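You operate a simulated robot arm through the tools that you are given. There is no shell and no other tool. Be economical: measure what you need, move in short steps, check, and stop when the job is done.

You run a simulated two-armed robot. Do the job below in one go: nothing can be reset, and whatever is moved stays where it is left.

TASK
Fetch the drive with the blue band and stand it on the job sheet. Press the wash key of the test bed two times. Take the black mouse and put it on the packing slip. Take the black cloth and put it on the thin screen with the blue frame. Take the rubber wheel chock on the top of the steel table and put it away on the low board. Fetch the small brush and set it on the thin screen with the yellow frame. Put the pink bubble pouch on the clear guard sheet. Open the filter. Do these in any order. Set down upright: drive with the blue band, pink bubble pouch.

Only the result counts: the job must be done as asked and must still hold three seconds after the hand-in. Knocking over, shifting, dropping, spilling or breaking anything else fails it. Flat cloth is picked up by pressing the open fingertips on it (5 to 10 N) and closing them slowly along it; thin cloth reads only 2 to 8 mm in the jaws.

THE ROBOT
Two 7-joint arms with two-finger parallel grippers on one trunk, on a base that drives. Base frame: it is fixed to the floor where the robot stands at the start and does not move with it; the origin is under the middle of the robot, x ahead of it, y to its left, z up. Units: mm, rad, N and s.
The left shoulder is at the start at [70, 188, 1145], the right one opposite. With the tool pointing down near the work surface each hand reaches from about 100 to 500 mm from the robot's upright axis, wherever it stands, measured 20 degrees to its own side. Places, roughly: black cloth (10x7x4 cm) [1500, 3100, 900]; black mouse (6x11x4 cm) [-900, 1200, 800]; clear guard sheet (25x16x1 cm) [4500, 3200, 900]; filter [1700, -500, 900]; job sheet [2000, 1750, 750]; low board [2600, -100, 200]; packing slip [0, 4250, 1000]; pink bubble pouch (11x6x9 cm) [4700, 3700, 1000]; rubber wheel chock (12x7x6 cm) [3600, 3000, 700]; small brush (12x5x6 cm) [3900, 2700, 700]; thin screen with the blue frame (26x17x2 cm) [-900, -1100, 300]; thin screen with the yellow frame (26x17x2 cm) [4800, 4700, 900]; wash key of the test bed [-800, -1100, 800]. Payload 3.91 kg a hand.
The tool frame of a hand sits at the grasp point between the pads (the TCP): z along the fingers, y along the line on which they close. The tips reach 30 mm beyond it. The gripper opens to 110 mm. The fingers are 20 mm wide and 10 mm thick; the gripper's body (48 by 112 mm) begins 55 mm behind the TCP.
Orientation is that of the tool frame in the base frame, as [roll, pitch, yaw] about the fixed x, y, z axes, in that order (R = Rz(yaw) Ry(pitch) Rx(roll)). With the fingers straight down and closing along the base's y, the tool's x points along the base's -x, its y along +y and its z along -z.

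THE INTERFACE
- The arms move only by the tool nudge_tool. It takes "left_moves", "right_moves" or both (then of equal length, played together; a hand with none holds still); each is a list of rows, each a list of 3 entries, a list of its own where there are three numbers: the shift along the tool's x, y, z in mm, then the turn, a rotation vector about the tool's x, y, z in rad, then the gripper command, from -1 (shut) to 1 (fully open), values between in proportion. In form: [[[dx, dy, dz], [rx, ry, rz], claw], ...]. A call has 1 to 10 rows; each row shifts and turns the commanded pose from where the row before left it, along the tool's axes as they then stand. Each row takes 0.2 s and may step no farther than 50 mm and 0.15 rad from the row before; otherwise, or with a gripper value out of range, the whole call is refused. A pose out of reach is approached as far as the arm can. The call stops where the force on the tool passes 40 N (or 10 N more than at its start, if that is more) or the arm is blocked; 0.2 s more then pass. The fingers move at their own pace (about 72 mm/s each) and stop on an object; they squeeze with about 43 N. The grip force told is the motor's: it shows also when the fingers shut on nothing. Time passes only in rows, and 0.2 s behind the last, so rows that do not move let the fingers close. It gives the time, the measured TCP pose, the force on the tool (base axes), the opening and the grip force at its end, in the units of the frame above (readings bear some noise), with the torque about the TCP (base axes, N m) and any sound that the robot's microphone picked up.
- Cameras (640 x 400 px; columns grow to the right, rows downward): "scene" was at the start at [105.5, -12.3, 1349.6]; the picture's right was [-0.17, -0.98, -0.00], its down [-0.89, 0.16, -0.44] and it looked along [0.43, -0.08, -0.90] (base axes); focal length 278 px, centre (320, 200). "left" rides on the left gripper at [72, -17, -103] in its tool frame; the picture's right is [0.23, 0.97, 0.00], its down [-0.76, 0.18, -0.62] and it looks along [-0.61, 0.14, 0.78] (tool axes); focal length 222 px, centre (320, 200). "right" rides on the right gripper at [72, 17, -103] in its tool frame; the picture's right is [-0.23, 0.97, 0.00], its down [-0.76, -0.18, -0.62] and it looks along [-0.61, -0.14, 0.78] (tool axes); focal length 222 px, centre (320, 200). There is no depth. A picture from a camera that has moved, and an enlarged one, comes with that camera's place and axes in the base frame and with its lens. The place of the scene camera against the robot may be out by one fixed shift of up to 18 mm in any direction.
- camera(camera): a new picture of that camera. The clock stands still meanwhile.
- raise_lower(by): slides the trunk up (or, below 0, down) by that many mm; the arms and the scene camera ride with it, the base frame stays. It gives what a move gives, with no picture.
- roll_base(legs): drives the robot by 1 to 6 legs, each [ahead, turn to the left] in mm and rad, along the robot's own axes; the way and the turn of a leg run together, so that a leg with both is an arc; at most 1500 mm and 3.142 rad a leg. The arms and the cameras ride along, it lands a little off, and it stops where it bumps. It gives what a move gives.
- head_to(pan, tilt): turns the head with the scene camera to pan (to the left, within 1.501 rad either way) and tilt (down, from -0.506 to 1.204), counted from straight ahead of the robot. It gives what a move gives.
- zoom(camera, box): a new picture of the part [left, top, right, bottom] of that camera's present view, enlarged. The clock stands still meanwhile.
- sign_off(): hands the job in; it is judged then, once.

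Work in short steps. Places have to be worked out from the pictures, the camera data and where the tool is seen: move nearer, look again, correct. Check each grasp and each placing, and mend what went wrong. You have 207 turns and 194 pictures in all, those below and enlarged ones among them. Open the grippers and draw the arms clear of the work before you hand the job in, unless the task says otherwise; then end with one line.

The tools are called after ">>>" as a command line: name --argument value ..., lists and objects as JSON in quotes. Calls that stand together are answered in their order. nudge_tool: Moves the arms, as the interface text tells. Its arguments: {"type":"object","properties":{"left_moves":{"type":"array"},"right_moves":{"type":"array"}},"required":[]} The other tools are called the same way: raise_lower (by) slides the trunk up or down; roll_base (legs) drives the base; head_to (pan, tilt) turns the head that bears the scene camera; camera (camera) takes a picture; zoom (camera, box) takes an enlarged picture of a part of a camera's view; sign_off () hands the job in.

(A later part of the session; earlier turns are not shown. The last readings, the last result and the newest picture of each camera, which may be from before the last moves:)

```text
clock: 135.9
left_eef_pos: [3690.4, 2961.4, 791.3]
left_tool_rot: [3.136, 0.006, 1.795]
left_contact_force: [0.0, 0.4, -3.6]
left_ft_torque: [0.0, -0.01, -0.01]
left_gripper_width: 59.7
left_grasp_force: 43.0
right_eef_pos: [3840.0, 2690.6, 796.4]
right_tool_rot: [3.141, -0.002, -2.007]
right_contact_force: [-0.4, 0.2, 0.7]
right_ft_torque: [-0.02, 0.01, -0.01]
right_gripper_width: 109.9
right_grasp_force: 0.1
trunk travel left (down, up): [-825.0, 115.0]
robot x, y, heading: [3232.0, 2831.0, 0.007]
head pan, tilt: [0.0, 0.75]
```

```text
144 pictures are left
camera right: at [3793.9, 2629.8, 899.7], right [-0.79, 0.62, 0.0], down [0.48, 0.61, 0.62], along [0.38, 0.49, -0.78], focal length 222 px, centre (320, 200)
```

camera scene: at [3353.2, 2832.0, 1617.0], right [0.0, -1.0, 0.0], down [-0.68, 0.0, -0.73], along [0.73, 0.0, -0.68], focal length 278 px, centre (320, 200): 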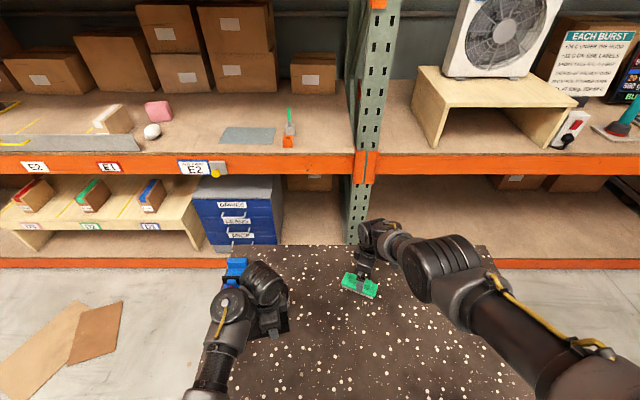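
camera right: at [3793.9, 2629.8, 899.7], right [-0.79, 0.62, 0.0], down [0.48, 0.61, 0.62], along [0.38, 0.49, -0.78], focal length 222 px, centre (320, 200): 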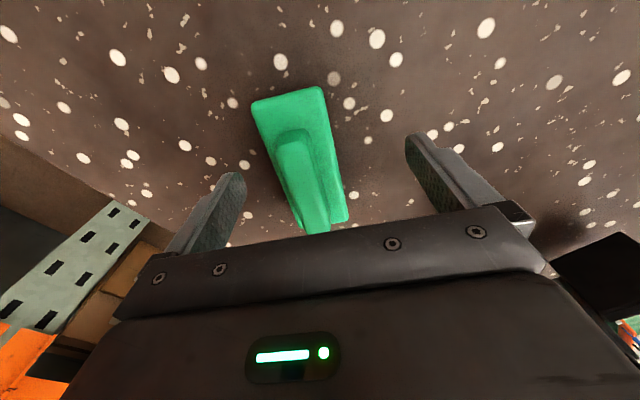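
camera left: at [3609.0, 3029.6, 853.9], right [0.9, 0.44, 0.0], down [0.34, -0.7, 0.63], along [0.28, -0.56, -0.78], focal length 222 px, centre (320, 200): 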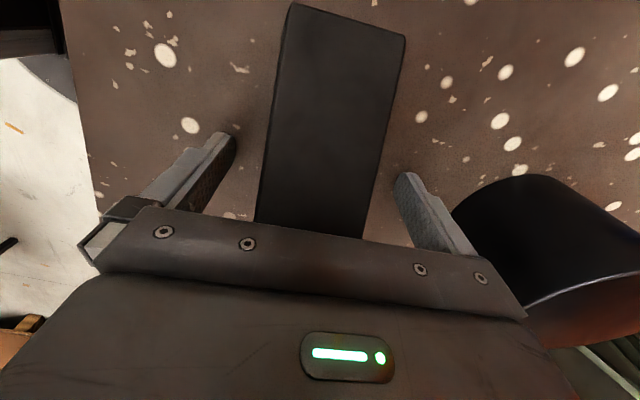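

Now in reach. I correct by (15,5) mm, descend 44 mm and close.

>>> nudge_tool --right_moves '[[[-11, -11.5, 0], [0, 0, 0], 1], [[0, 0, 20], [0, 0, 0], 1], [[0, 0, 15], [0, 0, 0], 1], [[0, 0, 8], [0, 0, 0], 1], [[0, 0, 0], [0, 0, 0], 0.4], [[0, 0, 0], [0, 0, 0], 0], [[0, 0, 0], [0, 0, 0], -0.4], [[0, 0, 0], [0, 0, 0], -1], [[0, 0, 0], [0, 0, 0], -1]]'

>>> camera --camera "right"

```text
clock: 137.9
left_eef_pos: [3690.3, 2961.0, 791.0]
left_tool_rot: [3.136, 0.005, 1.796]
left_contact_force: [1.0, -0.6, -3.6]
left_ft_torque: [-0.01, 0.01, -0.01]
left_gripper_width: 59.8
left_grasp_force: 42.2
right_eef_pos: [3856.1, 2695.3, 753.9]
right_tool_rot: [3.14, -0.003, -2.006]
right_contact_force: [-0.7, -0.3, -0.3]
right_ft_torque: [-0.05, 0.0, 0.0]
right_gripper_width: 49.3
right_grasp_force: 42.3
trunk travel left (down, up): [-825.0, 115.0]
robot x, y, heading: [3232.1, 2833.8, 0.0]
head pan, tilt: [0.0, 0.75]
```

```text
143 pictures are left
camera right: at [3809.6, 2635.1, 857.0], right [-0.79, 0.62, 0.0], down [0.48, 0.62, 0.62], along [0.38, 0.49, -0.78], focal length 222 px, centre (320, 200)
```

right: 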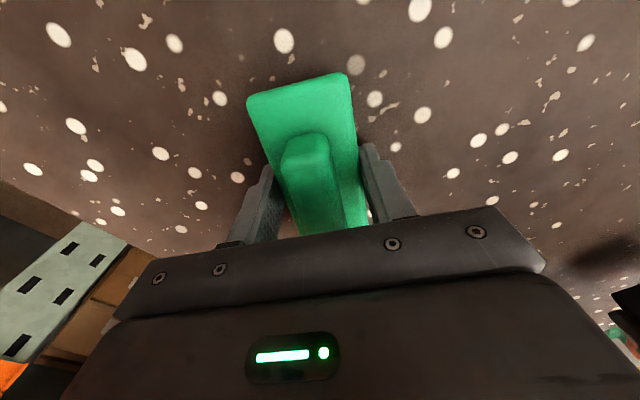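

The brush is gripped (49 mm). I raise the trunk to lift both objects and back off.

>>> raise_lower --by 115

>>> nudge_tool --right_moves '[[[17, 36, -20], [0, 0, 0], -1], [[17, 36, -20], [0, 0, 0], -1], [[17, 36, -20], [0, 0, 0], -1]]' --left_moves '[[[0, 0, -20], [0, 0, 0], -1], [[0, 0, -20], [0, 0, 0], -1], [[0, 0, 0], [0, 0, 0], -1]]'

>>> camera --camera "scene"

```text
clock: 139.4
left_eef_pos: [3690.3, 2960.1, 905.5]
left_tool_rot: [3.136, 0.006, 1.796]
left_contact_force: [0.7, 0.7, -3.8]
left_ft_torque: [-0.01, 0.0, 0.0]
left_gripper_width: 59.7
left_grasp_force: 43.1
right_eef_pos: [3856.8, 2695.3, 868.8]
right_tool_rot: [3.137, -0.002, -2.008]
right_contact_force: [0.2, 0.0, -0.8]
right_ft_torque: [-0.01, -0.03, 0.01]
right_gripper_width: 49.1
right_grasp_force: 42.8
trunk travel left (down, up): [-940.0, 0.0]
robot x, y, heading: [3229.9, 2833.0, 0.002]
head pan, tilt: [0.0, 0.75]
```

```text
clock: 140.2
left_eef_pos: [3688.4, 2971.1, 942.4]
left_tool_rot: [3.136, -0.01, 1.801]
left_contact_force: [-0.8, -0.1, -2.9]
left_ft_torque: [0.02, 0.05, 0.0]
left_gripper_width: 59.7
left_grasp_force: 43.2
right_eef_pos: [3736.1, 2693.6, 930.2]
right_tool_rot: [3.138, -0.004, -2.007]
right_contact_force: [-0.6, 0.6, -1.0]
right_ft_torque: [-0.02, -0.05, 0.02]
right_gripper_width: 49.3
right_grasp_force: 43.1
trunk travel left (down, up): [-940.0, 0.0]
robot x, y, heading: [3229.4, 2831.5, 0.006]
head pan, tilt: [0.0, 0.75]
```

```text
142 pictures are left
camera scene: at [3358.4, 2833.6, 1661.4], right [0.0, -1.0, 0.0], down [-0.68, 0.0, -0.73], along [0.73, 0.0, -0.68], focal length 278 px, centre (320, 200)
```

scene: 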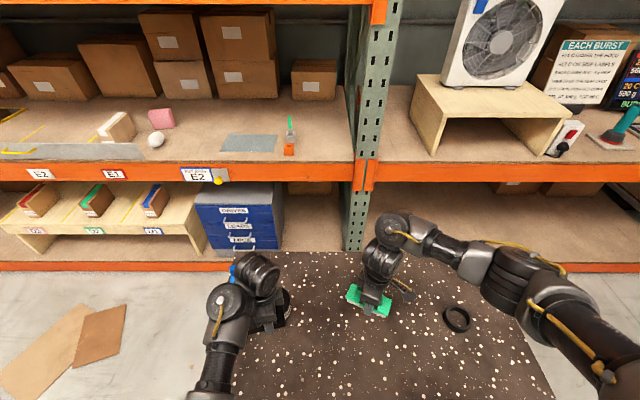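

Both are held. Shelf E2 with sheet and pouch is ahead; the brush goes first to the yellow screen further north, so I back out and drive up the aisle at x≈3050.

>>> roll_base --legs '[[-190, 0], [0, 1.565], [1050, 0], [1000, 0], [0, -1.57]]'

>>> head_to --pan 0 --tilt 0.5

>>> camera --camera "scene"

```text
clock: 154.4
left_eef_pos: [2923.3, 5209.6, 939.9]
left_tool_rot: [3.139, -0.014, -2.919]
left_contact_force: [0.1, 0.2, -3.8]
left_ft_torque: [-0.06, 0.01, 0.02]
left_gripper_width: 59.6
left_grasp_force: 43.4
right_eef_pos: [3198.6, 5255.0, 929.3]
right_tool_rot: [3.135, -0.004, -0.446]
right_contact_force: [-0.2, 0.5, -1.0]
right_ft_torque: [-0.06, -0.02, 0.01]
right_gripper_width: 49.4
right_grasp_force: 42.6
trunk travel left (down, up): [-940.0, 0.0]
robot x, y, heading: [3056.3, 4744.2, 1.563]
head pan, tilt: [0.0, 0.75]
stopped in leg 4: the robot was blocked; the commanded pose is now the measured one
```

```text
clock: 155.2
left_eef_pos: [2921.8, 5204.4, 941.3]
left_tool_rot: [3.134, -0.016, -2.919]
left_contact_force: [-0.4, 0.4, -2.8]
left_ft_torque: [0.01, 0.01, 0.01]
left_gripper_width: 59.6
left_grasp_force: 42.9
right_eef_pos: [3198.1, 5250.2, 930.9]
right_tool_rot: [3.141, -0.003, -0.445]
right_contact_force: [-0.8, 0.1, -0.9]
right_ft_torque: [-0.03, -0.01, 0.0]
right_gripper_width: 49.3
right_grasp_force: 43.0
trunk travel left (down, up): [-940.0, 0.0]
robot x, y, heading: [3053.4, 4746.0, 1.563]
head pan, tilt: [0.0, 0.499]
```

```text
141 pictures are left
camera scene: at [3050.8, 4885.7, 1683.3], right [1.0, 0.0, 0.0], down [0.0, -0.48, -0.88], along [0.0, 0.88, -0.48], focal length 278 px, centre (320, 200)
```

scene: 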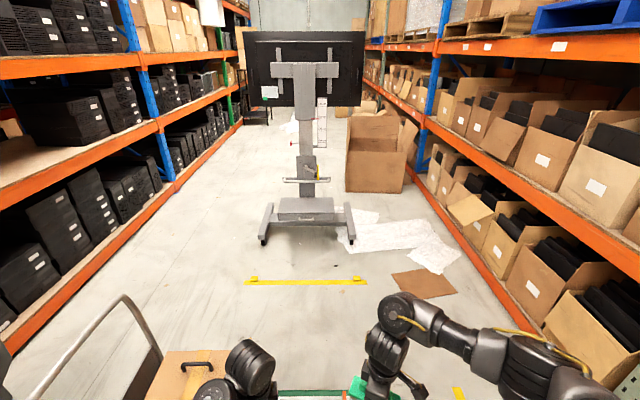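

I touched the cart ahead (its handle and box lie just in front), so I back off at once, turn toward the shelf, and look.

>>> roll_base --legs '[[-80, 0], [0, -1.42]]'

>>> head_to --pan 0 --tilt 0.45

>>> camera --camera "scene"

>>> head_to --pan 1.3 --tilt 0.7

>>> camera --camera "scene"

```text
clock: 159.7
left_eef_pos: [3487.9, 4864.4, 942.6]
left_tool_rot: [3.135, -0.012, 1.941]
left_contact_force: [0.2, 0.4, -4.1]
left_ft_torque: [0.04, -0.03, -0.01]
left_gripper_width: 59.9
left_grasp_force: 43.5
right_eef_pos: [3577.0, 4599.4, 930.9]
right_tool_rot: [3.14, -0.002, -1.866]
right_contact_force: [0.4, 0.2, -1.2]
right_ft_torque: [-0.02, -0.02, 0.05]
right_gripper_width: 49.3
right_grasp_force: 42.9
trunk travel left (down, up): [-940.0, 0.0]
robot x, y, heading: [3056.8, 4664.3, 0.148]
head pan, tilt: [0.0, 0.499]
```

```text
clock: 160.4
left_eef_pos: [3489.6, 4865.6, 941.3]
left_tool_rot: [3.137, -0.014, 1.942]
left_contact_force: [-0.5, -0.2, -3.0]
left_ft_torque: [0.0, 0.0, 0.01]
left_gripper_width: 59.8
left_grasp_force: 43.4
right_eef_pos: [3575.4, 4598.2, 930.7]
right_tool_rot: [3.14, 0.0, -1.867]
right_contact_force: [0.3, 0.3, -1.0]
right_ft_torque: [0.01, 0.02, -0.02]
right_gripper_width: 49.5
right_grasp_force: 42.2
trunk travel left (down, up): [-940.0, 0.0]
robot x, y, heading: [3055.2, 4668.7, 0.143]
head pan, tilt: [0.0, 0.45]
```

```text
140 pictures are left
camera scene: at [3190.8, 4684.1, 1687.8], right [0.14, -0.99, 0.0], down [-0.43, -0.06, -0.9], along [0.89, 0.13, -0.44], focal length 278 px, centre (320, 200)
```

scene: 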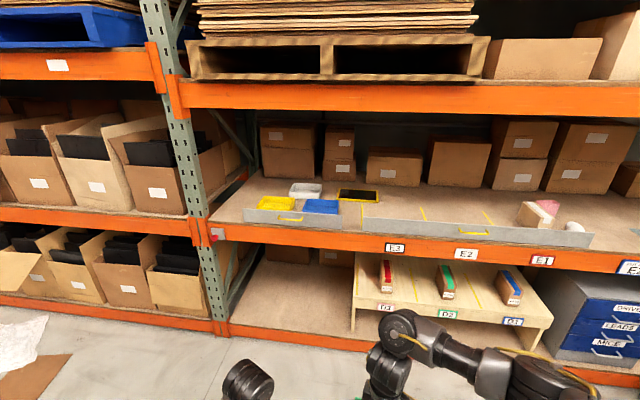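

```text
clock: 161.8
left_eef_pos: [3488.7, 4865.1, 942.9]
left_tool_rot: [3.135, -0.013, 1.942]
left_contact_force: [0.1, 0.1, -2.4]
left_ft_torque: [-0.01, 0.01, 0.04]
left_gripper_width: 60.0
left_grasp_force: 43.4
right_eef_pos: [3577.2, 4598.8, 932.0]
right_tool_rot: [3.14, 0.001, -1.864]
right_contact_force: [-0.3, -0.4, 0.1]
right_ft_torque: [-0.01, 0.01, 0.01]
right_gripper_width: 49.3
right_grasp_force: 43.3
trunk travel left (down, up): [-940.0, 0.0]
robot x, y, heading: [3060.6, 4666.9, 0.145]
head pan, tilt: [1.3, 0.7]
```

```text
139 pictures are left
camera scene: at [3110.6, 4755.1, 1665.7], right [0.99, -0.13, 0.0], down [-0.08, -0.64, -0.76], along [0.1, 0.76, -0.64], focal length 278 px, centre (320, 200)
```

scene: 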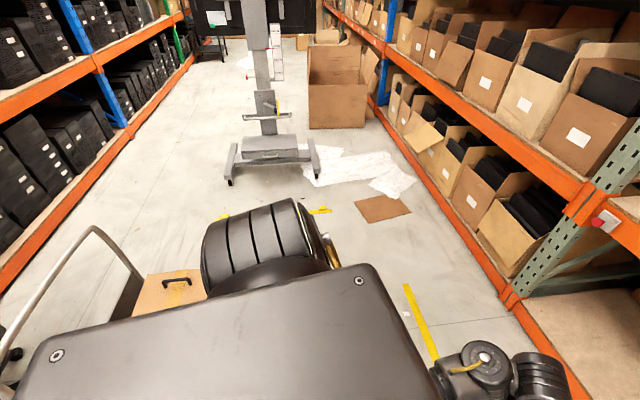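

The yellow-framed screen is at about (4787,4676) on the shelf at z≈960, behind a low fence. Before going nearer I turn the left hand (chock) back and tuck it in so it cannot meet the shelf.

>>> nudge_tool --left_moves '[[[0, 0, 0], [0, 0, -0.134], -1], [[0, 0, 0], [0, 0, -0.134], -1], [[0, 0, 0], [0, 0, -0.134], -1], [[0, 0, 0], [0, 0, -0.134], -1], [[0, 0, 0], [0, 0, -0.134], -1], [[0, 0, 0], [0, 0, -0.134], -1], [[0, 0, 0], [0, 0, -0.134], -1], [[0, 0, 0], [0, 0, -0.134], -1], [[0, 0, 0], [0, 0, -0.134], -1], [[0, 0, 0], [0, 0, -0.134], -1]]'

>>> nudge_tool --left_moves '[[[45, 0, 10], [0, 0, 0], -1], [[45, 0, 10], [0, 0, 0], -1], [[45, 0, 10], [0, 0, 0], -1], [[40, 0, 5], [0, 0, 0], -1], [[25, 0, 5], [0, 0, 0], -1], [[20, 0, 0], [0, 0, 0], -1]]'

```text
clock: 162.4
left_eef_pos: [3491.2, 4865.3, 941.3]
left_tool_rot: [3.13, -0.006, 2.169]
left_contact_force: [10.1, 3.9, -15.9]
left_ft_torque: [-0.97, 0.5, -0.63]
left_gripper_width: 59.7
left_grasp_force: 42.9
right_eef_pos: [3576.3, 4599.0, 931.2]
right_tool_rot: [3.14, -0.001, -1.866]
right_contact_force: [-0.3, -0.3, -1.2]
right_ft_torque: [-0.04, 0.01, -0.01]
right_gripper_width: 49.4
right_grasp_force: 43.0
trunk travel left (down, up): [-940.0, 0.0]
robot x, y, heading: [3055.3, 4663.1, 0.143]
head pan, tilt: [1.3, 0.7]
stopped in row 3 (left hand): the force on the tool passed its limit (the readings are from after the stop); the commanded pose is now the measured one
```

```text
clock: 163.8
left_eef_pos: [3363.7, 5047.9, 905.9]
left_tool_rot: [3.13, -0.009, 2.172]
left_contact_force: [-0.4, 0.2, -4.3]
left_ft_torque: [-0.02, 0.0, 0.02]
left_gripper_width: 59.9
left_grasp_force: 43.5
right_eef_pos: [3576.4, 4598.6, 931.3]
right_tool_rot: [3.14, 0.0, -1.864]
right_contact_force: [-0.2, 0.1, -0.5]
right_ft_torque: [-0.01, 0.0, 0.0]
right_gripper_width: 49.1
right_grasp_force: 42.8
trunk travel left (down, up): [-940.0, 0.0]
robot x, y, heading: [3053.3, 4662.9, 0.147]
head pan, tilt: [1.3, 0.7]
```

Free again, now out to the left. I try turning on there and drawing it in.

>>> nudge_tool --left_moves '[[[0, 0, 5], [0, 0, -0.139], -1], [[0, 0, 5], [0, 0, -0.139], -1], [[0, 0, 5], [0, 0, -0.139], -1], [[0, 0, 5], [0, 0, -0.139], -1], [[0, 0, 0], [0, 0, -0.139], -1], [[0, 0, 0], [0, 0, -0.139], -1], [[0, 0, 0], [0, 0, -0.139], -1], [[0, 0, 0], [0, 0, -0.139], -1]]'

>>> nudge_tool --left_moves '[[[35, -10, 0], [0, 0, 0], -1], [[35, -10, 0], [0, 0, 0], -1], [[30, -10, 0], [0, 0, 0], -1], [[20, 0, 0], [0, 0, 0], -1]]'

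```text
clock: 165.7
left_eef_pos: [3365.8, 5049.0, 883.9]
left_tool_rot: [3.13, 0.007, -2.996]
left_contact_force: [-0.5, -0.2, -3.8]
left_ft_torque: [0.01, 0.0, 0.03]
left_gripper_width: 60.0
left_grasp_force: 43.3
right_eef_pos: [3576.1, 4598.2, 932.2]
right_tool_rot: [3.139, -0.002, -1.867]
right_contact_force: [0.2, -0.4, -0.7]
right_ft_torque: [-0.01, 0.02, 0.03]
right_gripper_width: 49.5
right_grasp_force: 43.0
trunk travel left (down, up): [-940.0, 0.0]
robot x, y, heading: [3058.6, 4662.7, 0.14]
head pan, tilt: [1.3, 0.7]
```

```text
clock: 166.7
left_eef_pos: [3251.0, 5000.7, 882.4]
left_tool_rot: [3.129, 0.01, -2.999]
left_contact_force: [-0.7, 1.7, -4.2]
left_ft_torque: [0.03, 0.01, 0.02]
left_gripper_width: 59.9
left_grasp_force: 43.0
right_eef_pos: [3574.7, 4598.9, 931.4]
right_tool_rot: [3.141, 0.0, -1.865]
right_contact_force: [-0.7, 0.1, -0.9]
right_ft_torque: [-0.03, -0.06, 0.02]
right_gripper_width: 49.5
right_grasp_force: 42.7
trunk travel left (down, up): [-940.0, 0.0]
robot x, y, heading: [3054.9, 4664.7, 0.146]
head pan, tilt: [1.3, 0.7]
```

Left hand is tucked. I raise the brush hand 150 mm (to pass the fence) and then drive 960 mm to the shelf.

>>> nudge_tool --right_moves '[[[-6, -14, -38], [0, 0, 0], -1], [[-6, -14, -38], [0, 0, 0], -1], [[-6, -14, -38], [0, 0, 0], -1], [[-6, -14, -38], [0, 0, 0], -1], [[0, 0, 0], [0, 0, 0], -1]]'

>>> head_to --pan 0 --tilt 0.6

>>> roll_base --legs '[[700, 0]]'

>>> camera --camera "scene"

```text
clock: 167.8
left_eef_pos: [3251.8, 5000.9, 881.5]
left_tool_rot: [3.128, 0.007, -3.001]
left_contact_force: [0.7, 0.6, -3.6]
left_ft_torque: [-0.03, 0.02, 0.03]
left_gripper_width: 59.7
left_grasp_force: 43.1
right_eef_pos: [3635.6, 4604.1, 1082.9]
right_tool_rot: [3.141, -0.002, -1.866]
right_contact_force: [0.5, 0.4, -1.6]
right_ft_torque: [-0.01, -0.04, -0.02]
right_gripper_width: 49.8
right_grasp_force: 43.5
trunk travel left (down, up): [-940.0, 0.0]
robot x, y, heading: [3056.9, 4660.7, 0.146]
head pan, tilt: [1.3, 0.7]
```

```text
clock: 169.3
left_eef_pos: [3250.1, 5001.8, 882.0]
left_tool_rot: [3.131, 0.007, -3.001]
left_contact_force: [-0.2, 0.0, -3.3]
left_ft_torque: [-0.04, -0.01, -0.01]
left_gripper_width: 59.9
left_grasp_force: 43.1
right_eef_pos: [3636.5, 4604.7, 1083.0]
right_tool_rot: [3.14, -0.003, -1.867]
right_contact_force: [-0.2, -0.1, -0.9]
right_ft_torque: [-0.01, -0.01, 0.0]
right_gripper_width: 49.3
right_grasp_force: 43.0
trunk travel left (down, up): [-940.0, 0.0]
robot x, y, heading: [3053.2, 4664.7, 0.143]
head pan, tilt: [0.0, 0.6]
```

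```text
clock: 173.1
left_eef_pos: [3942.4, 5100.3, 881.4]
left_tool_rot: [3.13, 0.008, -3.006]
left_contact_force: [-0.8, 0.3, -3.7]
left_ft_torque: [0.0, 0.0, 0.0]
left_gripper_width: 59.9
left_grasp_force: 42.7
right_eef_pos: [4324.7, 4701.5, 1082.4]
right_tool_rot: [3.141, 0.001, -1.869]
right_contact_force: [-0.2, -0.3, -2.1]
right_ft_torque: [-0.02, 0.01, 0.0]
right_gripper_width: 49.2
right_grasp_force: 43.0
trunk travel left (down, up): [-940.0, 0.0]
robot x, y, heading: [3744.6, 4762.2, 0.144]
head pan, tilt: [0.0, 0.6]
```

```text
138 pictures are left
camera scene: at [3875.7, 4782.5, 1674.4], right [0.14, -0.99, 0.0], down [-0.56, -0.08, -0.83], along [0.82, 0.12, -0.56], focal length 278 px, centre (320, 200)
```

scene: 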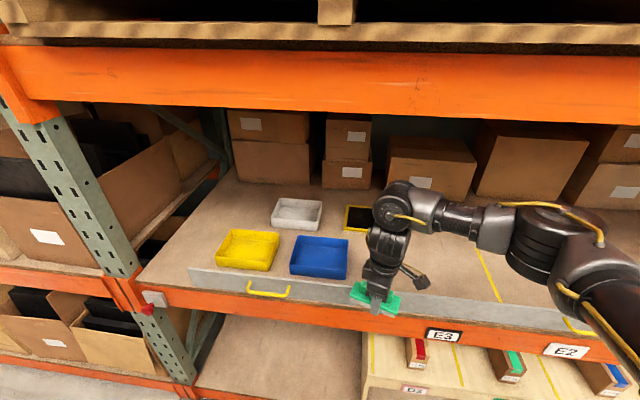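

Brush hand clears the fence. I roll 280 mm nearer and look through the right camera.

>>> roll_base --legs '[[280, 0]]'

>>> camera --camera "scene"

>>> camera --camera "right"

```text
clock: 175.1
left_eef_pos: [4216.0, 5137.2, 882.4]
left_tool_rot: [3.131, 0.009, -3.01]
left_contact_force: [-0.1, 0.1, -3.5]
left_ft_torque: [0.0, -0.04, 0.01]
left_gripper_width: 59.8
left_grasp_force: 42.9
right_eef_pos: [4597.4, 4737.8, 1083.5]
right_tool_rot: [-3.141, 0.0, -1.876]
right_contact_force: [-0.6, -0.1, -1.1]
right_ft_torque: [-0.03, -0.03, -0.01]
right_gripper_width: 49.4
right_grasp_force: 43.5
trunk travel left (down, up): [-940.0, 0.0]
robot x, y, heading: [4020.7, 4799.6, 0.142]
head pan, tilt: [0.0, 0.6]
```

```text
137 pictures are left
camera scene: at [4147.9, 4819.9, 1674.5], right [0.14, -0.99, 0.0], down [-0.56, -0.08, -0.83], along [0.82, 0.11, -0.56], focal length 278 px, centre (320, 200)
```

scene: 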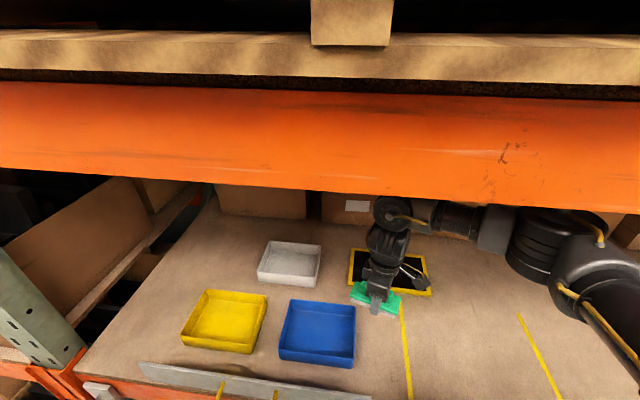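

```text
136 pictures are left
camera right: at [4558.6, 4671.7, 1186.9], right [-0.86, 0.51, 0.0], down [0.4, 0.67, 0.62], along [0.32, 0.54, -0.78], focal length 222 px, centre (320, 200)
```

right: 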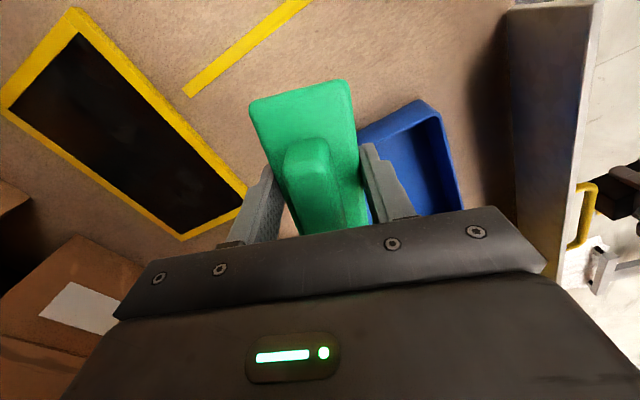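

The screen centre is about (4780–4840, 4675). I extend the hand 175 mm toward it and look again.

>>> nudge_tool --right_moves '[[[1.5, -45, 0], [0, 0, 0], -1], [[1.5, -45, 0], [0, 0, 0], -1], [[1.5, -45, 0], [0, 0, 0], -1], [[1.5, -45, 0], [0, 0, 0], -1], [[0, 0, 0], [0, 0, 0], -1]]'

>>> camera --camera "right"

>>> camera --camera "scene"

```text
clock: 176.3
left_eef_pos: [4217.5, 5132.7, 883.2]
left_tool_rot: [3.127, 0.008, -3.008]
left_contact_force: [0.8, -0.5, -3.2]
left_ft_torque: [0.01, 0.01, 0.0]
left_gripper_width: 59.8
left_grasp_force: 43.5
right_eef_pos: [4745.7, 4681.8, 1081.0]
right_tool_rot: [3.138, 0.004, -1.874]
right_contact_force: [-0.2, -0.7, -1.5]
right_ft_torque: [0.07, 0.01, -0.05]
right_gripper_width: 49.2
right_grasp_force: 43.2
right hand out of reach, approached as far as the arm can: row 3, 4
trunk travel left (down, up): [-940.0, 0.0]
robot x, y, heading: [4018.4, 4802.9, 0.135]
head pan, tilt: [0.0, 0.6]
```

```text
135 pictures are left
camera right: at [4708.5, 4617.1, 1183.9], right [-0.86, 0.51, 0.0], down [0.4, 0.67, 0.63], along [0.32, 0.54, -0.78], focal length 222 px, centre (320, 200)
```

right: 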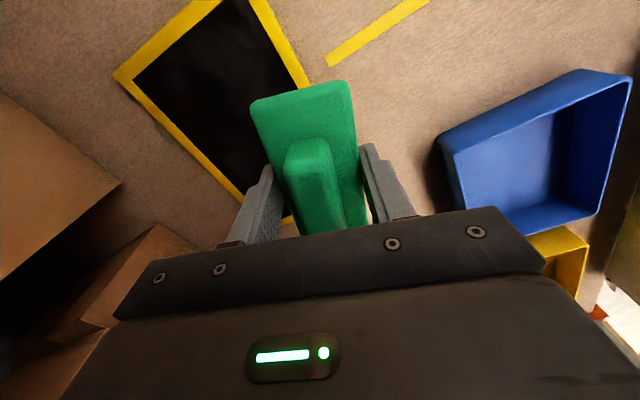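

```text
134 pictures are left
camera scene: at [4151.2, 4812.5, 1674.3], right [0.13, -0.99, 0.0], down [-0.56, -0.07, -0.82], along [0.82, 0.11, -0.57], focal length 278 px, centre (320, 200)
```

scene: 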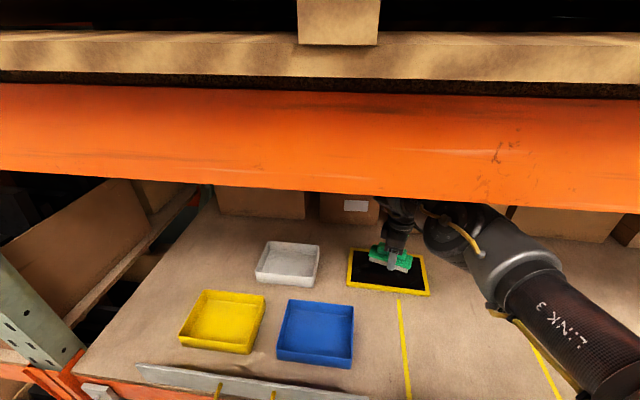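

Reach ended at x=4746; the screen spans about x 4715–4887. I roll 45 mm closer.

>>> roll_base --legs '[[45, 0]]'

>>> nudge_tool --right_moves '[[[0, 0, 20], [0, 0, 0], -1], [[0, 0, 20], [0, 0, 0], -1], [[0, 0, 0], [0, 0, 0], -1]]'

>>> camera --camera "right"

```text
clock: 177.2
left_eef_pos: [4254.4, 5143.2, 884.1]
left_tool_rot: [3.133, 0.014, -3.008]
left_contact_force: [-1.2, 0.0, -2.6]
left_ft_torque: [-0.03, -0.09, -0.02]
left_gripper_width: 59.9
left_grasp_force: 43.0
right_eef_pos: [4780.7, 4695.4, 1090.5]
right_tool_rot: [-3.133, 0.003, -1.875]
right_contact_force: [-0.6, 0.0, -0.6]
right_ft_torque: [-0.02, -0.09, 0.0]
right_gripper_width: 49.1
right_grasp_force: 42.6
trunk travel left (down, up): [-940.0, 0.0]
robot x, y, heading: [4061.9, 4807.9, 0.136]
head pan, tilt: [0.0, 0.6]
```

```text
clock: 178.0
left_eef_pos: [4261.7, 5143.2, 882.4]
left_tool_rot: [3.13, 0.005, -3.008]
left_contact_force: [-0.8, 0.2, -3.5]
left_ft_torque: [0.02, 0.02, 0.01]
left_gripper_width: 59.6
left_grasp_force: 43.0
right_eef_pos: [4782.4, 4699.1, 1042.8]
right_tool_rot: [3.141, 0.002, -1.874]
right_contact_force: [-0.4, 0.8, -0.7]
right_ft_torque: [-0.02, -0.03, 0.0]
right_gripper_width: 49.4
right_grasp_force: 43.0
right hand out of reach, approached as far as the arm can: row 1
trunk travel left (down, up): [-940.0, 0.0]
robot x, y, heading: [4061.2, 4807.8, 0.135]
head pan, tilt: [0.0, 0.6]
```

```text
133 pictures are left
camera right: at [4744.8, 4633.3, 1146.2], right [-0.86, 0.51, 0.0], down [0.4, 0.67, 0.62], along [0.32, 0.54, -0.78], focal length 222 px, centre (320, 200)
```

right: 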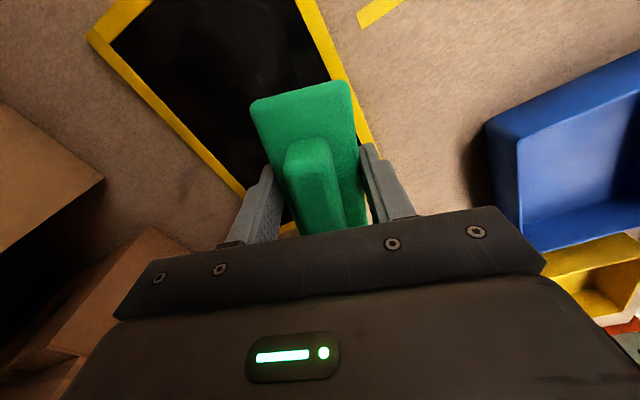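

By the hand camera the screen's front edge is at x≈4745, so the brush should go to about (4812,4668). I roll 35 mm more and shift the hand.

>>> roll_base --legs '[[35, 0]]'

>>> nudge_tool --right_moves '[[[30, -8, 0], [0, 0, 0], -1], [[0, 0, 20], [0, 0, 0], -1], [[0, 0, 0], [0, 0, 0], -1]]'

>>> camera --camera "right"

```text
clock: 178.8
left_eef_pos: [4290.5, 5148.1, 883.2]
left_tool_rot: [3.13, 0.011, -3.009]
left_contact_force: [-0.1, -0.1, -4.3]
left_ft_torque: [-0.02, -0.09, -0.01]
left_gripper_width: 59.7
left_grasp_force: 42.4
right_eef_pos: [4810.5, 4702.4, 1048.6]
right_tool_rot: [-3.136, 0.005, -1.873]
right_contact_force: [-0.7, -0.2, -0.5]
right_ft_torque: [-0.04, -0.06, 0.0]
right_gripper_width: 49.5
right_grasp_force: 42.7
trunk travel left (down, up): [-940.0, 0.0]
robot x, y, heading: [4097.7, 4812.8, 0.135]
head pan, tilt: [0.0, 0.6]
```

```text
clock: 179.6
left_eef_pos: [4295.1, 5149.2, 880.5]
left_tool_rot: [3.13, 0.003, -3.007]
left_contact_force: [0.1, -0.8, -3.6]
left_ft_torque: [0.01, -0.04, 0.01]
left_gripper_width: 59.6
left_grasp_force: 43.5
right_eef_pos: [4814.9, 4674.2, 1023.9]
right_tool_rot: [3.141, -0.001, -1.875]
right_contact_force: [0.4, 0.6, -1.1]
right_ft_torque: [-0.02, 0.02, 0.02]
right_gripper_width: 49.2
right_grasp_force: 43.0
trunk travel left (down, up): [-940.0, 0.0]
robot x, y, heading: [4095.5, 4812.4, 0.138]
head pan, tilt: [0.0, 0.6]
```

```text
132 pictures are left
camera right: at [4777.1, 4608.8, 1126.5], right [-0.86, 0.51, 0.0], down [0.4, 0.67, 0.62], along [0.32, 0.54, -0.78], focal length 222 px, centre (320, 200)
```

right: 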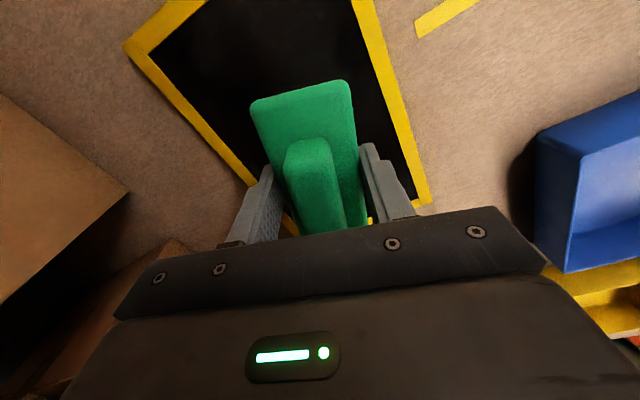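

The brush is well over the screen. I lower it gently until contact.

>>> nudge_tool --right_moves '[[[0, 0, 6], [0, 0, 0], -1], [[0, 0, 5], [0, 0, 0], -1], [[0, 0, 4], [0, 0, 0], -1], [[0, 0, 4], [0, 0, 0], -1], [[0, 0, 4], [0, 0, 0], -1], [[0, 0, 4], [0, 0, 0], -1], [[0, 0, 4], [0, 0, 0], -1], [[0, 0, 4], [0, 0, 0], -1]]'

```text
clock: 181.4
left_eef_pos: [4295.0, 5148.5, 881.7]
left_tool_rot: [3.129, 0.005, -3.008]
left_contact_force: [0.7, 0.0, -2.8]
left_ft_torque: [0.01, 0.03, -0.02]
left_gripper_width: 59.7
left_grasp_force: 43.0
right_eef_pos: [4808.7, 4674.4, 990.5]
right_tool_rot: [3.14, 0.002, -1.875]
right_contact_force: [0.3, -0.4, -1.1]
right_ft_torque: [-0.01, 0.01, 0.01]
right_gripper_width: 49.1
right_grasp_force: 43.2
right hand out of reach, approached as far as the arm can: row 6
trunk travel left (down, up): [-940.0, 0.0]
robot x, y, heading: [4098.2, 4811.9, 0.135]
head pan, tilt: [0.0, 0.6]
```

I use the trunk for the rest, in small amounts, to avoid drift at the reach limit.

>>> raise_lower --by -12

>>> camera --camera "right"

```text
clock: 182.0
left_eef_pos: [4294.4, 5147.2, 869.0]
left_tool_rot: [3.129, 0.004, -3.008]
left_contact_force: [-0.3, -0.5, -3.4]
left_ft_torque: [0.03, 0.02, 0.0]
left_gripper_width: 59.5
left_grasp_force: 43.1
right_eef_pos: [4808.9, 4675.1, 978.1]
right_tool_rot: [3.141, 0.002, -1.876]
right_contact_force: [0.3, -0.6, -0.9]
right_ft_torque: [-0.03, 0.0, 0.0]
right_gripper_width: 49.4
right_grasp_force: 43.5
trunk travel left (down, up): [-928.0, 12.0]
robot x, y, heading: [4097.2, 4813.3, 0.133]
head pan, tilt: [0.0, 0.6]
```

```text
131 pictures are left
camera right: at [4770.8, 4609.4, 1081.3], right [-0.86, 0.51, 0.0], down [0.4, 0.67, 0.62], along [0.32, 0.54, -0.78], focal length 222 px, centre (320, 200)
```

right: 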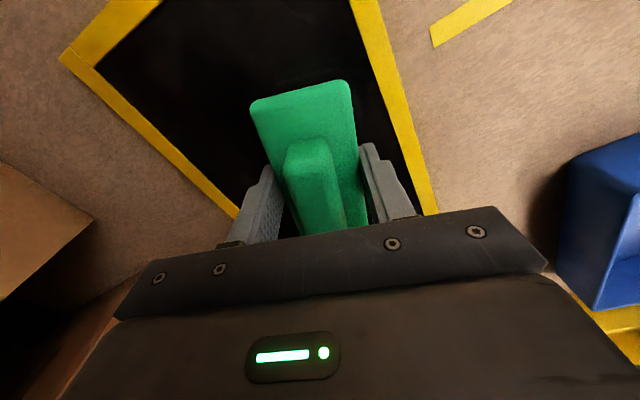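

Still no contact. I continue in 2.5 mm rows.

>>> nudge_tool --right_moves '[[[0, 0, 3], [0, 0, 0], -1], [[0, 0, 3], [0, 0, 0], -1], [[0, 0, 2.5], [0, 0, 0], -1], [[0, 0, 2.5], [0, 0, 0], -1]]'

>>> nudge_tool --right_moves '[[[0, 0, 2], [0, 0, 0], -1], [[0, 0, 2], [0, 0, 0], -1], [[0, 0, 2], [0, 0, 0], -1]]'

```text
clock: 183.0
left_eef_pos: [4294.4, 5147.1, 869.1]
left_tool_rot: [3.13, 0.006, -3.008]
left_contact_force: [0.2, -0.5, -4.2]
left_ft_torque: [0.01, 0.01, 0.03]
left_gripper_width: 59.6
left_grasp_force: 43.5
right_eef_pos: [4804.9, 4676.6, 968.3]
right_tool_rot: [3.14, 0.001, -1.874]
right_contact_force: [0.2, -1.1, -0.8]
right_ft_torque: [-0.02, 0.02, 0.02]
right_gripper_width: 49.0
right_grasp_force: 43.1
right hand out of reach, approached as far as the arm can: row 4
trunk travel left (down, up): [-928.0, 12.0]
robot x, y, heading: [4096.4, 4812.4, 0.134]
head pan, tilt: [0.0, 0.6]
```

```text
clock: 183.8
left_eef_pos: [4293.2, 5147.0, 869.5]
left_tool_rot: [3.13, 0.005, -3.009]
left_contact_force: [0.5, 0.0, -3.5]
left_ft_torque: [-0.02, 0.02, 0.01]
left_gripper_width: 59.7
left_grasp_force: 42.7
right_eef_pos: [4803.4, 4677.4, 966.4]
right_tool_rot: [-3.138, 0.004, -1.876]
right_contact_force: [3.1, -2.2, 15.6]
right_ft_torque: [-0.79, 0.44, 0.21]
right_gripper_width: 49.2
right_grasp_force: 43.2
trunk travel left (down, up): [-928.0, 12.0]
robot x, y, heading: [4097.3, 4809.9, 0.137]
head pan, tilt: [0.0, 0.6]
```

Contact with 16 N: the screen top is at z≈932. I open and rise.

>>> nudge_tool --right_moves '[[[0, 0, -1], [0, 0, 0], -1], [[0, 0, 0], [0, 0, 0], -0.1], [[0, 0, 0], [0, 0, 0], 0.2], [[0, 0, 0], [0, 0, 0], 0.5], [[0, 0, 0], [0, 0, 0], 0.5], [[0, 0, -25], [0, 0, 0], 0.5], [[0, 0, -45], [0, 0, 0], 0.5], [[0, 0, -45], [0, 0, 0], 0.5]]'

>>> camera --camera "right"

```text
clock: 185.6
left_eef_pos: [4295.8, 5146.5, 870.6]
left_tool_rot: [3.129, 0.005, -3.009]
left_contact_force: [0.2, 0.0, -3.0]
left_ft_torque: [-0.02, -0.04, 0.0]
left_gripper_width: 59.7
left_grasp_force: 43.0
right_eef_pos: [4800.7, 4677.3, 1079.4]
right_tool_rot: [3.14, 0.003, -1.873]
right_contact_force: [0.0, 0.9, 0.7]
right_ft_torque: [-0.01, -0.03, 0.0]
right_gripper_width: 82.5
right_grasp_force: 0.0
right hand out of reach, approached as far as the arm can: row 1
trunk travel left (down, up): [-928.0, 12.0]
robot x, y, heading: [4095.1, 4809.0, 0.14]
head pan, tilt: [0.0, 0.6]
```

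```text
130 pictures are left
camera right: at [4762.8, 4611.8, 1182.8], right [-0.86, 0.51, 0.0], down [0.4, 0.67, 0.62], along [0.32, 0.54, -0.78], focal length 222 px, centre (320, 200)
```

right: 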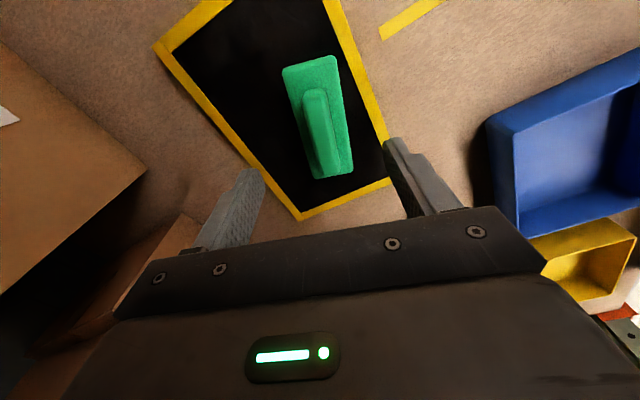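

The brush lies on the screen. I back out, go down the aisle to the pouch's place and look there.

>>> roll_base --legs '[[-600, 0], [0, -1.705], [1040, 0]]'

>>> nudge_tool --right_moves '[[[0, 40, 0], [0, 0, 0.13], 1], [[0, 40, 0], [0, 0, 0.13], 1], [[10, 40, 0], [0, 0, 0.13], 1], [[10, 30, 0], [0, 0, 0.13], 1], [[0, 0, 0], [0, 0, 0.13], 1], [[0, 0, 0], [0, 0, 0.13], 1], [[0, 0, 0], [0, 0, 0.13], 1], [[0, 0, 0], [0, 0, 0.13], 1]]'

>>> head_to --pan 1.4 --tilt 0.45

>>> camera --camera "scene"

```text
clock: 198.1
left_eef_pos: [3850.9, 3461.8, 869.4]
left_tool_rot: [3.131, 0.003, 1.609]
left_contact_force: [-1.0, -0.2, -3.8]
left_ft_torque: [0.0, 0.05, -0.02]
left_gripper_width: 59.7
left_grasp_force: 43.2
right_eef_pos: [3333.1, 3000.2, 1079.8]
right_tool_rot: [-3.14, 0.001, 2.741]
right_contact_force: [-1.0, -1.2, 0.2]
right_ft_torque: [0.03, 0.02, -0.01]
right_gripper_width: 82.6
right_grasp_force: 0.1
trunk travel left (down, up): [-928.0, 12.0]
robot x, y, heading: [3536.0, 3690.0, -1.53]
head pan, tilt: [0.0, 0.6]
```

```text
clock: 199.9
left_eef_pos: [3850.3, 3461.2, 869.1]
left_tool_rot: [3.13, 0.004, 1.61]
left_contact_force: [-0.7, -0.5, -3.7]
left_ft_torque: [0.0, 0.0, -0.03]
left_gripper_width: 59.7
left_grasp_force: 42.0
right_eef_pos: [3401.5, 3137.4, 1079.1]
right_tool_rot: [3.139, 0.0, 1.7]
right_contact_force: [-0.4, -0.4, 0.0]
right_ft_torque: [0.04, -0.01, 0.0]
right_gripper_width: 110.0
right_grasp_force: 0.1
trunk travel left (down, up): [-928.0, 12.0]
robot x, y, heading: [3534.6, 3689.1, -1.532]
head pan, tilt: [0.0, 0.6]
```

```text
clock: 201.4
left_eef_pos: [3851.3, 3460.8, 869.4]
left_tool_rot: [3.13, 0.005, 1.61]
left_contact_force: [0.2, -0.3, -2.7]
left_ft_torque: [0.01, -0.04, 0.0]
left_gripper_width: 59.9
left_grasp_force: 43.0
right_eef_pos: [3399.9, 3138.1, 1080.0]
right_tool_rot: [3.14, 0.0, 1.706]
right_contact_force: [0.3, 0.0, 0.4]
right_ft_torque: [-0.02, -0.02, 0.02]
right_gripper_width: 110.2
right_grasp_force: 0.1
trunk travel left (down, up): [-928.0, 12.0]
robot x, y, heading: [3537.1, 3692.3, -1.532]
head pan, tilt: [1.4, 0.45]
```

```text
129 pictures are left
camera scene: at [3623.9, 3625.2, 1675.9], right [-0.13, -0.99, 0.0], down [-0.43, 0.06, -0.9], along [0.89, -0.12, -0.44], focal length 278 px, centre (320, 200)
```

scene: 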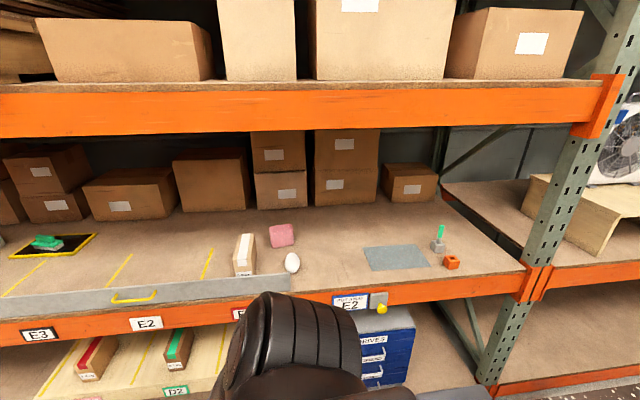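

Pouch ≈(4720,3660), egg-like thing in front at (4544,3619), guard sheet ≈(4554,3171). I drive up to the shelf there with the hand high.

>>> roll_base --legs '[[0, 1.36], [525, 0], [0, 0.46]]'

>>> head_to --pan -0.2 --tilt 0.75

>>> camera --camera "scene"

>>> camera --camera "right"

```text
clock: 209.1
left_eef_pos: [4204.5, 3942.3, 871.2]
left_tool_rot: [3.129, 0.004, -2.874]
left_contact_force: [0.2, 0.0, -4.0]
left_ft_torque: [0.03, -0.01, 0.0]
left_gripper_width: 59.7
left_grasp_force: 42.9
right_eef_pos: [4621.0, 3577.2, 1079.2]
right_tool_rot: [3.14, 0.0, -2.782]
right_contact_force: [0.5, -0.2, 0.0]
right_ft_torque: [0.04, -0.02, -0.04]
right_gripper_width: 110.1
right_grasp_force: 0.0
trunk travel left (down, up): [-928.0, 12.0]
robot x, y, heading: [4050.9, 3586.2, 0.269]
head pan, tilt: [1.4, 0.45]
```

```text
clock: 210.8
left_eef_pos: [4204.1, 3942.6, 869.0]
left_tool_rot: [3.129, 0.006, -2.875]
left_contact_force: [-0.2, 0.2, -3.4]
left_ft_torque: [0.0, 0.02, 0.0]
left_gripper_width: 59.6
left_grasp_force: 43.0
right_eef_pos: [4620.0, 3577.1, 1079.7]
right_tool_rot: [3.139, -0.001, -2.782]
right_contact_force: [-1.0, -0.2, -0.7]
right_ft_torque: [-0.02, 0.01, -0.02]
right_gripper_width: 110.2
right_grasp_force: 0.0
trunk travel left (down, up): [-928.0, 12.0]
robot x, y, heading: [4053.5, 3583.3, 0.27]
head pan, tilt: [-0.201, 0.75]
```

```text
128 pictures are left
camera scene: at [4178.3, 3602.0, 1649.5], right [0.07, -1.0, 0.0], down [-0.68, -0.05, -0.73], along [0.73, 0.05, -0.68], focal length 278 px, centre (320, 200)
```

scene: 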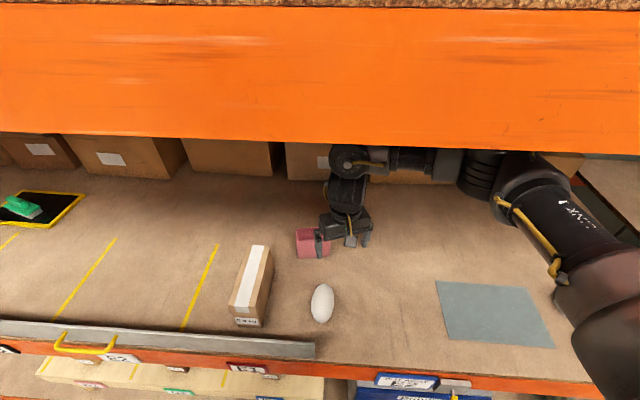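

```text
127 pictures are left
camera right: at [4546.2, 3566.4, 1182.6], right [-0.13, 0.99, 0.0], down [0.78, 0.1, 0.62], along [0.62, 0.08, -0.78], focal length 222 px, centre (320, 200)
```

right: 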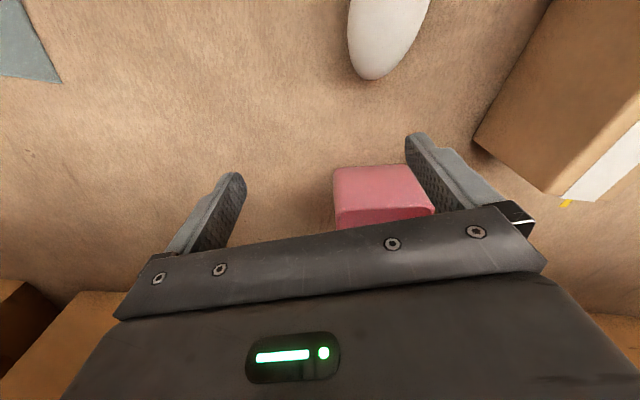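

The pouch is just ahead: front face x≈4693, y≈3662, top z≈1000, turned about 0.13 rad. I turn the hand so it closes front-to-back.

>>> nudge_tool --right_moves '[[[0, 0, -5], [0, 0, -0.149], 1], [[0, 0, -5], [0, 0, -0.149], 1], [[0, 0, -5], [0, 0, -0.149], 1], [[0, 0, 0], [0, 0, -0.149], 1], [[0, 0, 0], [0, 0, -0.149], 1], [[0, 0, 0], [0, 0, -0.149], 1], [[0, 0, 0], [0, 0, -0.149], 1], [[0, 0, 0], [0, 0, -0.149], 1], [[0, 0, 0], [0, 0, -0.149], 1]]'

>>> camera --camera "right"

>>> zoom --camera "scene" --box '[240, 180, 400, 280]'

```text
clock: 212.8
left_eef_pos: [4203.7, 3942.4, 869.5]
left_tool_rot: [3.13, 0.006, -2.873]
left_contact_force: [0.0, 0.0, -2.6]
left_ft_torque: [0.02, -0.03, 0.01]
left_gripper_width: 59.5
left_grasp_force: 43.1
right_eef_pos: [4620.0, 3578.3, 1094.4]
right_tool_rot: [3.141, 0.001, -1.437]
right_contact_force: [-0.4, 0.3, 0.3]
right_ft_torque: [0.04, -0.02, -0.03]
right_gripper_width: 109.9
right_grasp_force: 0.1
trunk travel left (down, up): [-928.0, 12.0]
robot x, y, heading: [4053.6, 3589.7, 0.27]
head pan, tilt: [-0.201, 0.75]
```

```text
126 pictures are left
camera right: at [4612.6, 3501.9, 1198.1], right [-1.0, 0.1, 0.0], down [0.08, 0.78, 0.62], along [0.06, 0.62, -0.78], focal length 222 px, centre (320, 200)
```

right: 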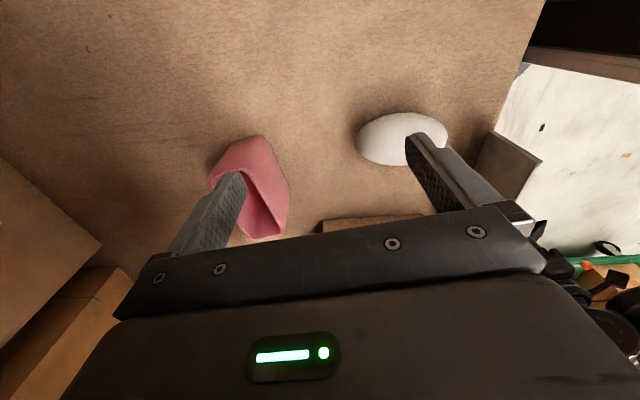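

```text
4.00 times, centred on (320, 230) of scene
camera zoom: at [4178.2, 3602.1, 1649.5], right [0.07, -1.0, 0.0], down [-0.68, -0.05, -0.73], along [0.73, 0.05, -0.68], focal length 1114 px, centre (320, 80)
```

zoom: 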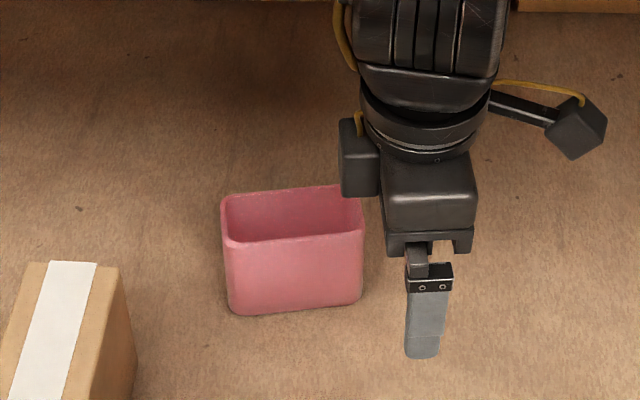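

It is an open pouch, centre ≈(4728,3662), turned ≈0.19 rad. I move above it and look again.

>>> nudge_tool --right_moves '[[[-23, -39, 0], [0, 0, -0.03], 1], [[-23, -39, 0], [0, 0, -0.02], 1], [[-23, -39, 0], [0, 0, 0], 1], [[0, 0, 0], [0, 0, 0], 1]]'

>>> camera --camera "right"

>>> zoom --camera "scene" --box '[240, 180, 400, 280]'

```text
clock: 213.8
left_eef_pos: [4203.5, 3941.3, 869.6]
left_tool_rot: [3.129, 0.006, -2.875]
left_contact_force: [0.4, -0.5, -3.7]
left_ft_torque: [0.03, -0.01, 0.0]
left_gripper_width: 59.6
left_grasp_force: 42.9
right_eef_pos: [4726.7, 3663.0, 1095.3]
right_tool_rot: [3.141, 0.003, -1.39]
right_contact_force: [-0.5, -0.6, 0.6]
right_ft_torque: [0.03, 0.01, -0.01]
right_gripper_width: 110.1
right_grasp_force: 0.0
trunk travel left (down, up): [-928.0, 12.0]
robot x, y, heading: [4051.6, 3580.8, 0.273]
head pan, tilt: [-0.201, 0.75]
```

```text
124 pictures are left
camera right: at [4723.3, 3587.1, 1198.1], right [-1.0, 0.05, 0.0], down [0.04, 0.78, 0.63], along [0.03, 0.63, -0.78], focal length 222 px, centre (320, 200)
```

right: 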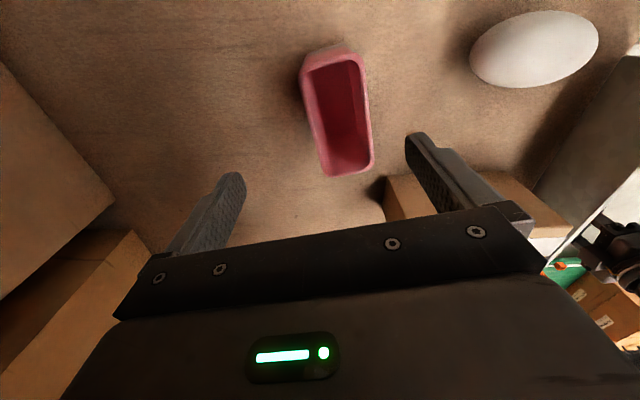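

```text
4.00 times, centred on (320, 230) of scene
camera zoom: at [4178.3, 3600.3, 1649.5], right [0.07, -1.0, 0.0], down [-0.68, -0.05, -0.73], along [0.73, 0.05, -0.68], focal length 1114 px, centre (320, 80)
```

zoom: 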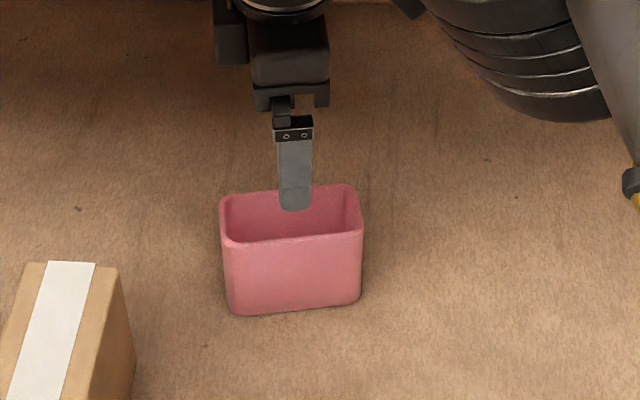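

By the hand camera the pouch centre is (4709,3661). I correct 17 mm, descend 80 and look.

>>> nudge_tool --right_moves '[[[0, 17, 0], [0, 0, 0.05], 1], [[0, 0, 40], [0, 0, 0], 1], [[0, 0, 40], [0, 0, 0], 1], [[0, 0, 0], [0, 0, 0], 1]]'

>>> camera --camera "right"

```text
clock: 214.8
left_eef_pos: [4202.2, 3942.6, 869.7]
left_tool_rot: [3.129, 0.006, -2.876]
left_contact_force: [-0.3, 0.2, -3.0]
left_ft_torque: [0.0, 0.03, 0.03]
left_gripper_width: 59.6
left_grasp_force: 43.1
right_eef_pos: [4706.9, 3661.3, 1014.2]
right_tool_rot: [-3.141, 0.002, -1.439]
right_contact_force: [-0.2, 0.8, 0.0]
right_ft_torque: [0.0, -0.01, -0.01]
right_gripper_width: 110.1
right_grasp_force: 0.1
trunk travel left (down, up): [-928.0, 12.0]
robot x, y, heading: [4052.7, 3585.9, 0.269]
head pan, tilt: [-0.201, 0.75]
```

```text
122 pictures are left
camera right: at [4699.1, 3585.5, 1117.8], right [-1.0, 0.1, 0.0], down [0.08, 0.78, 0.62], along [0.06, 0.62, -0.78], focal length 222 px, centre (320, 200)
```

right: 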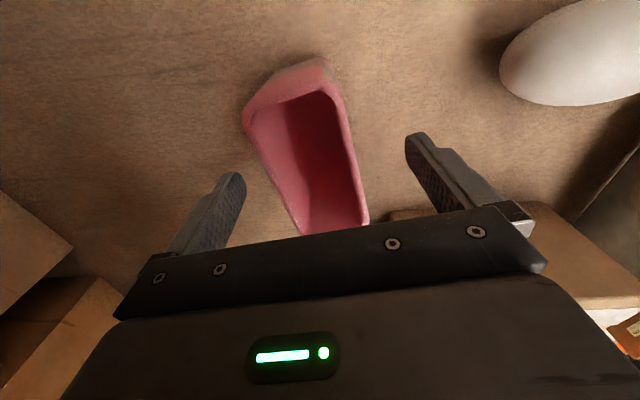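

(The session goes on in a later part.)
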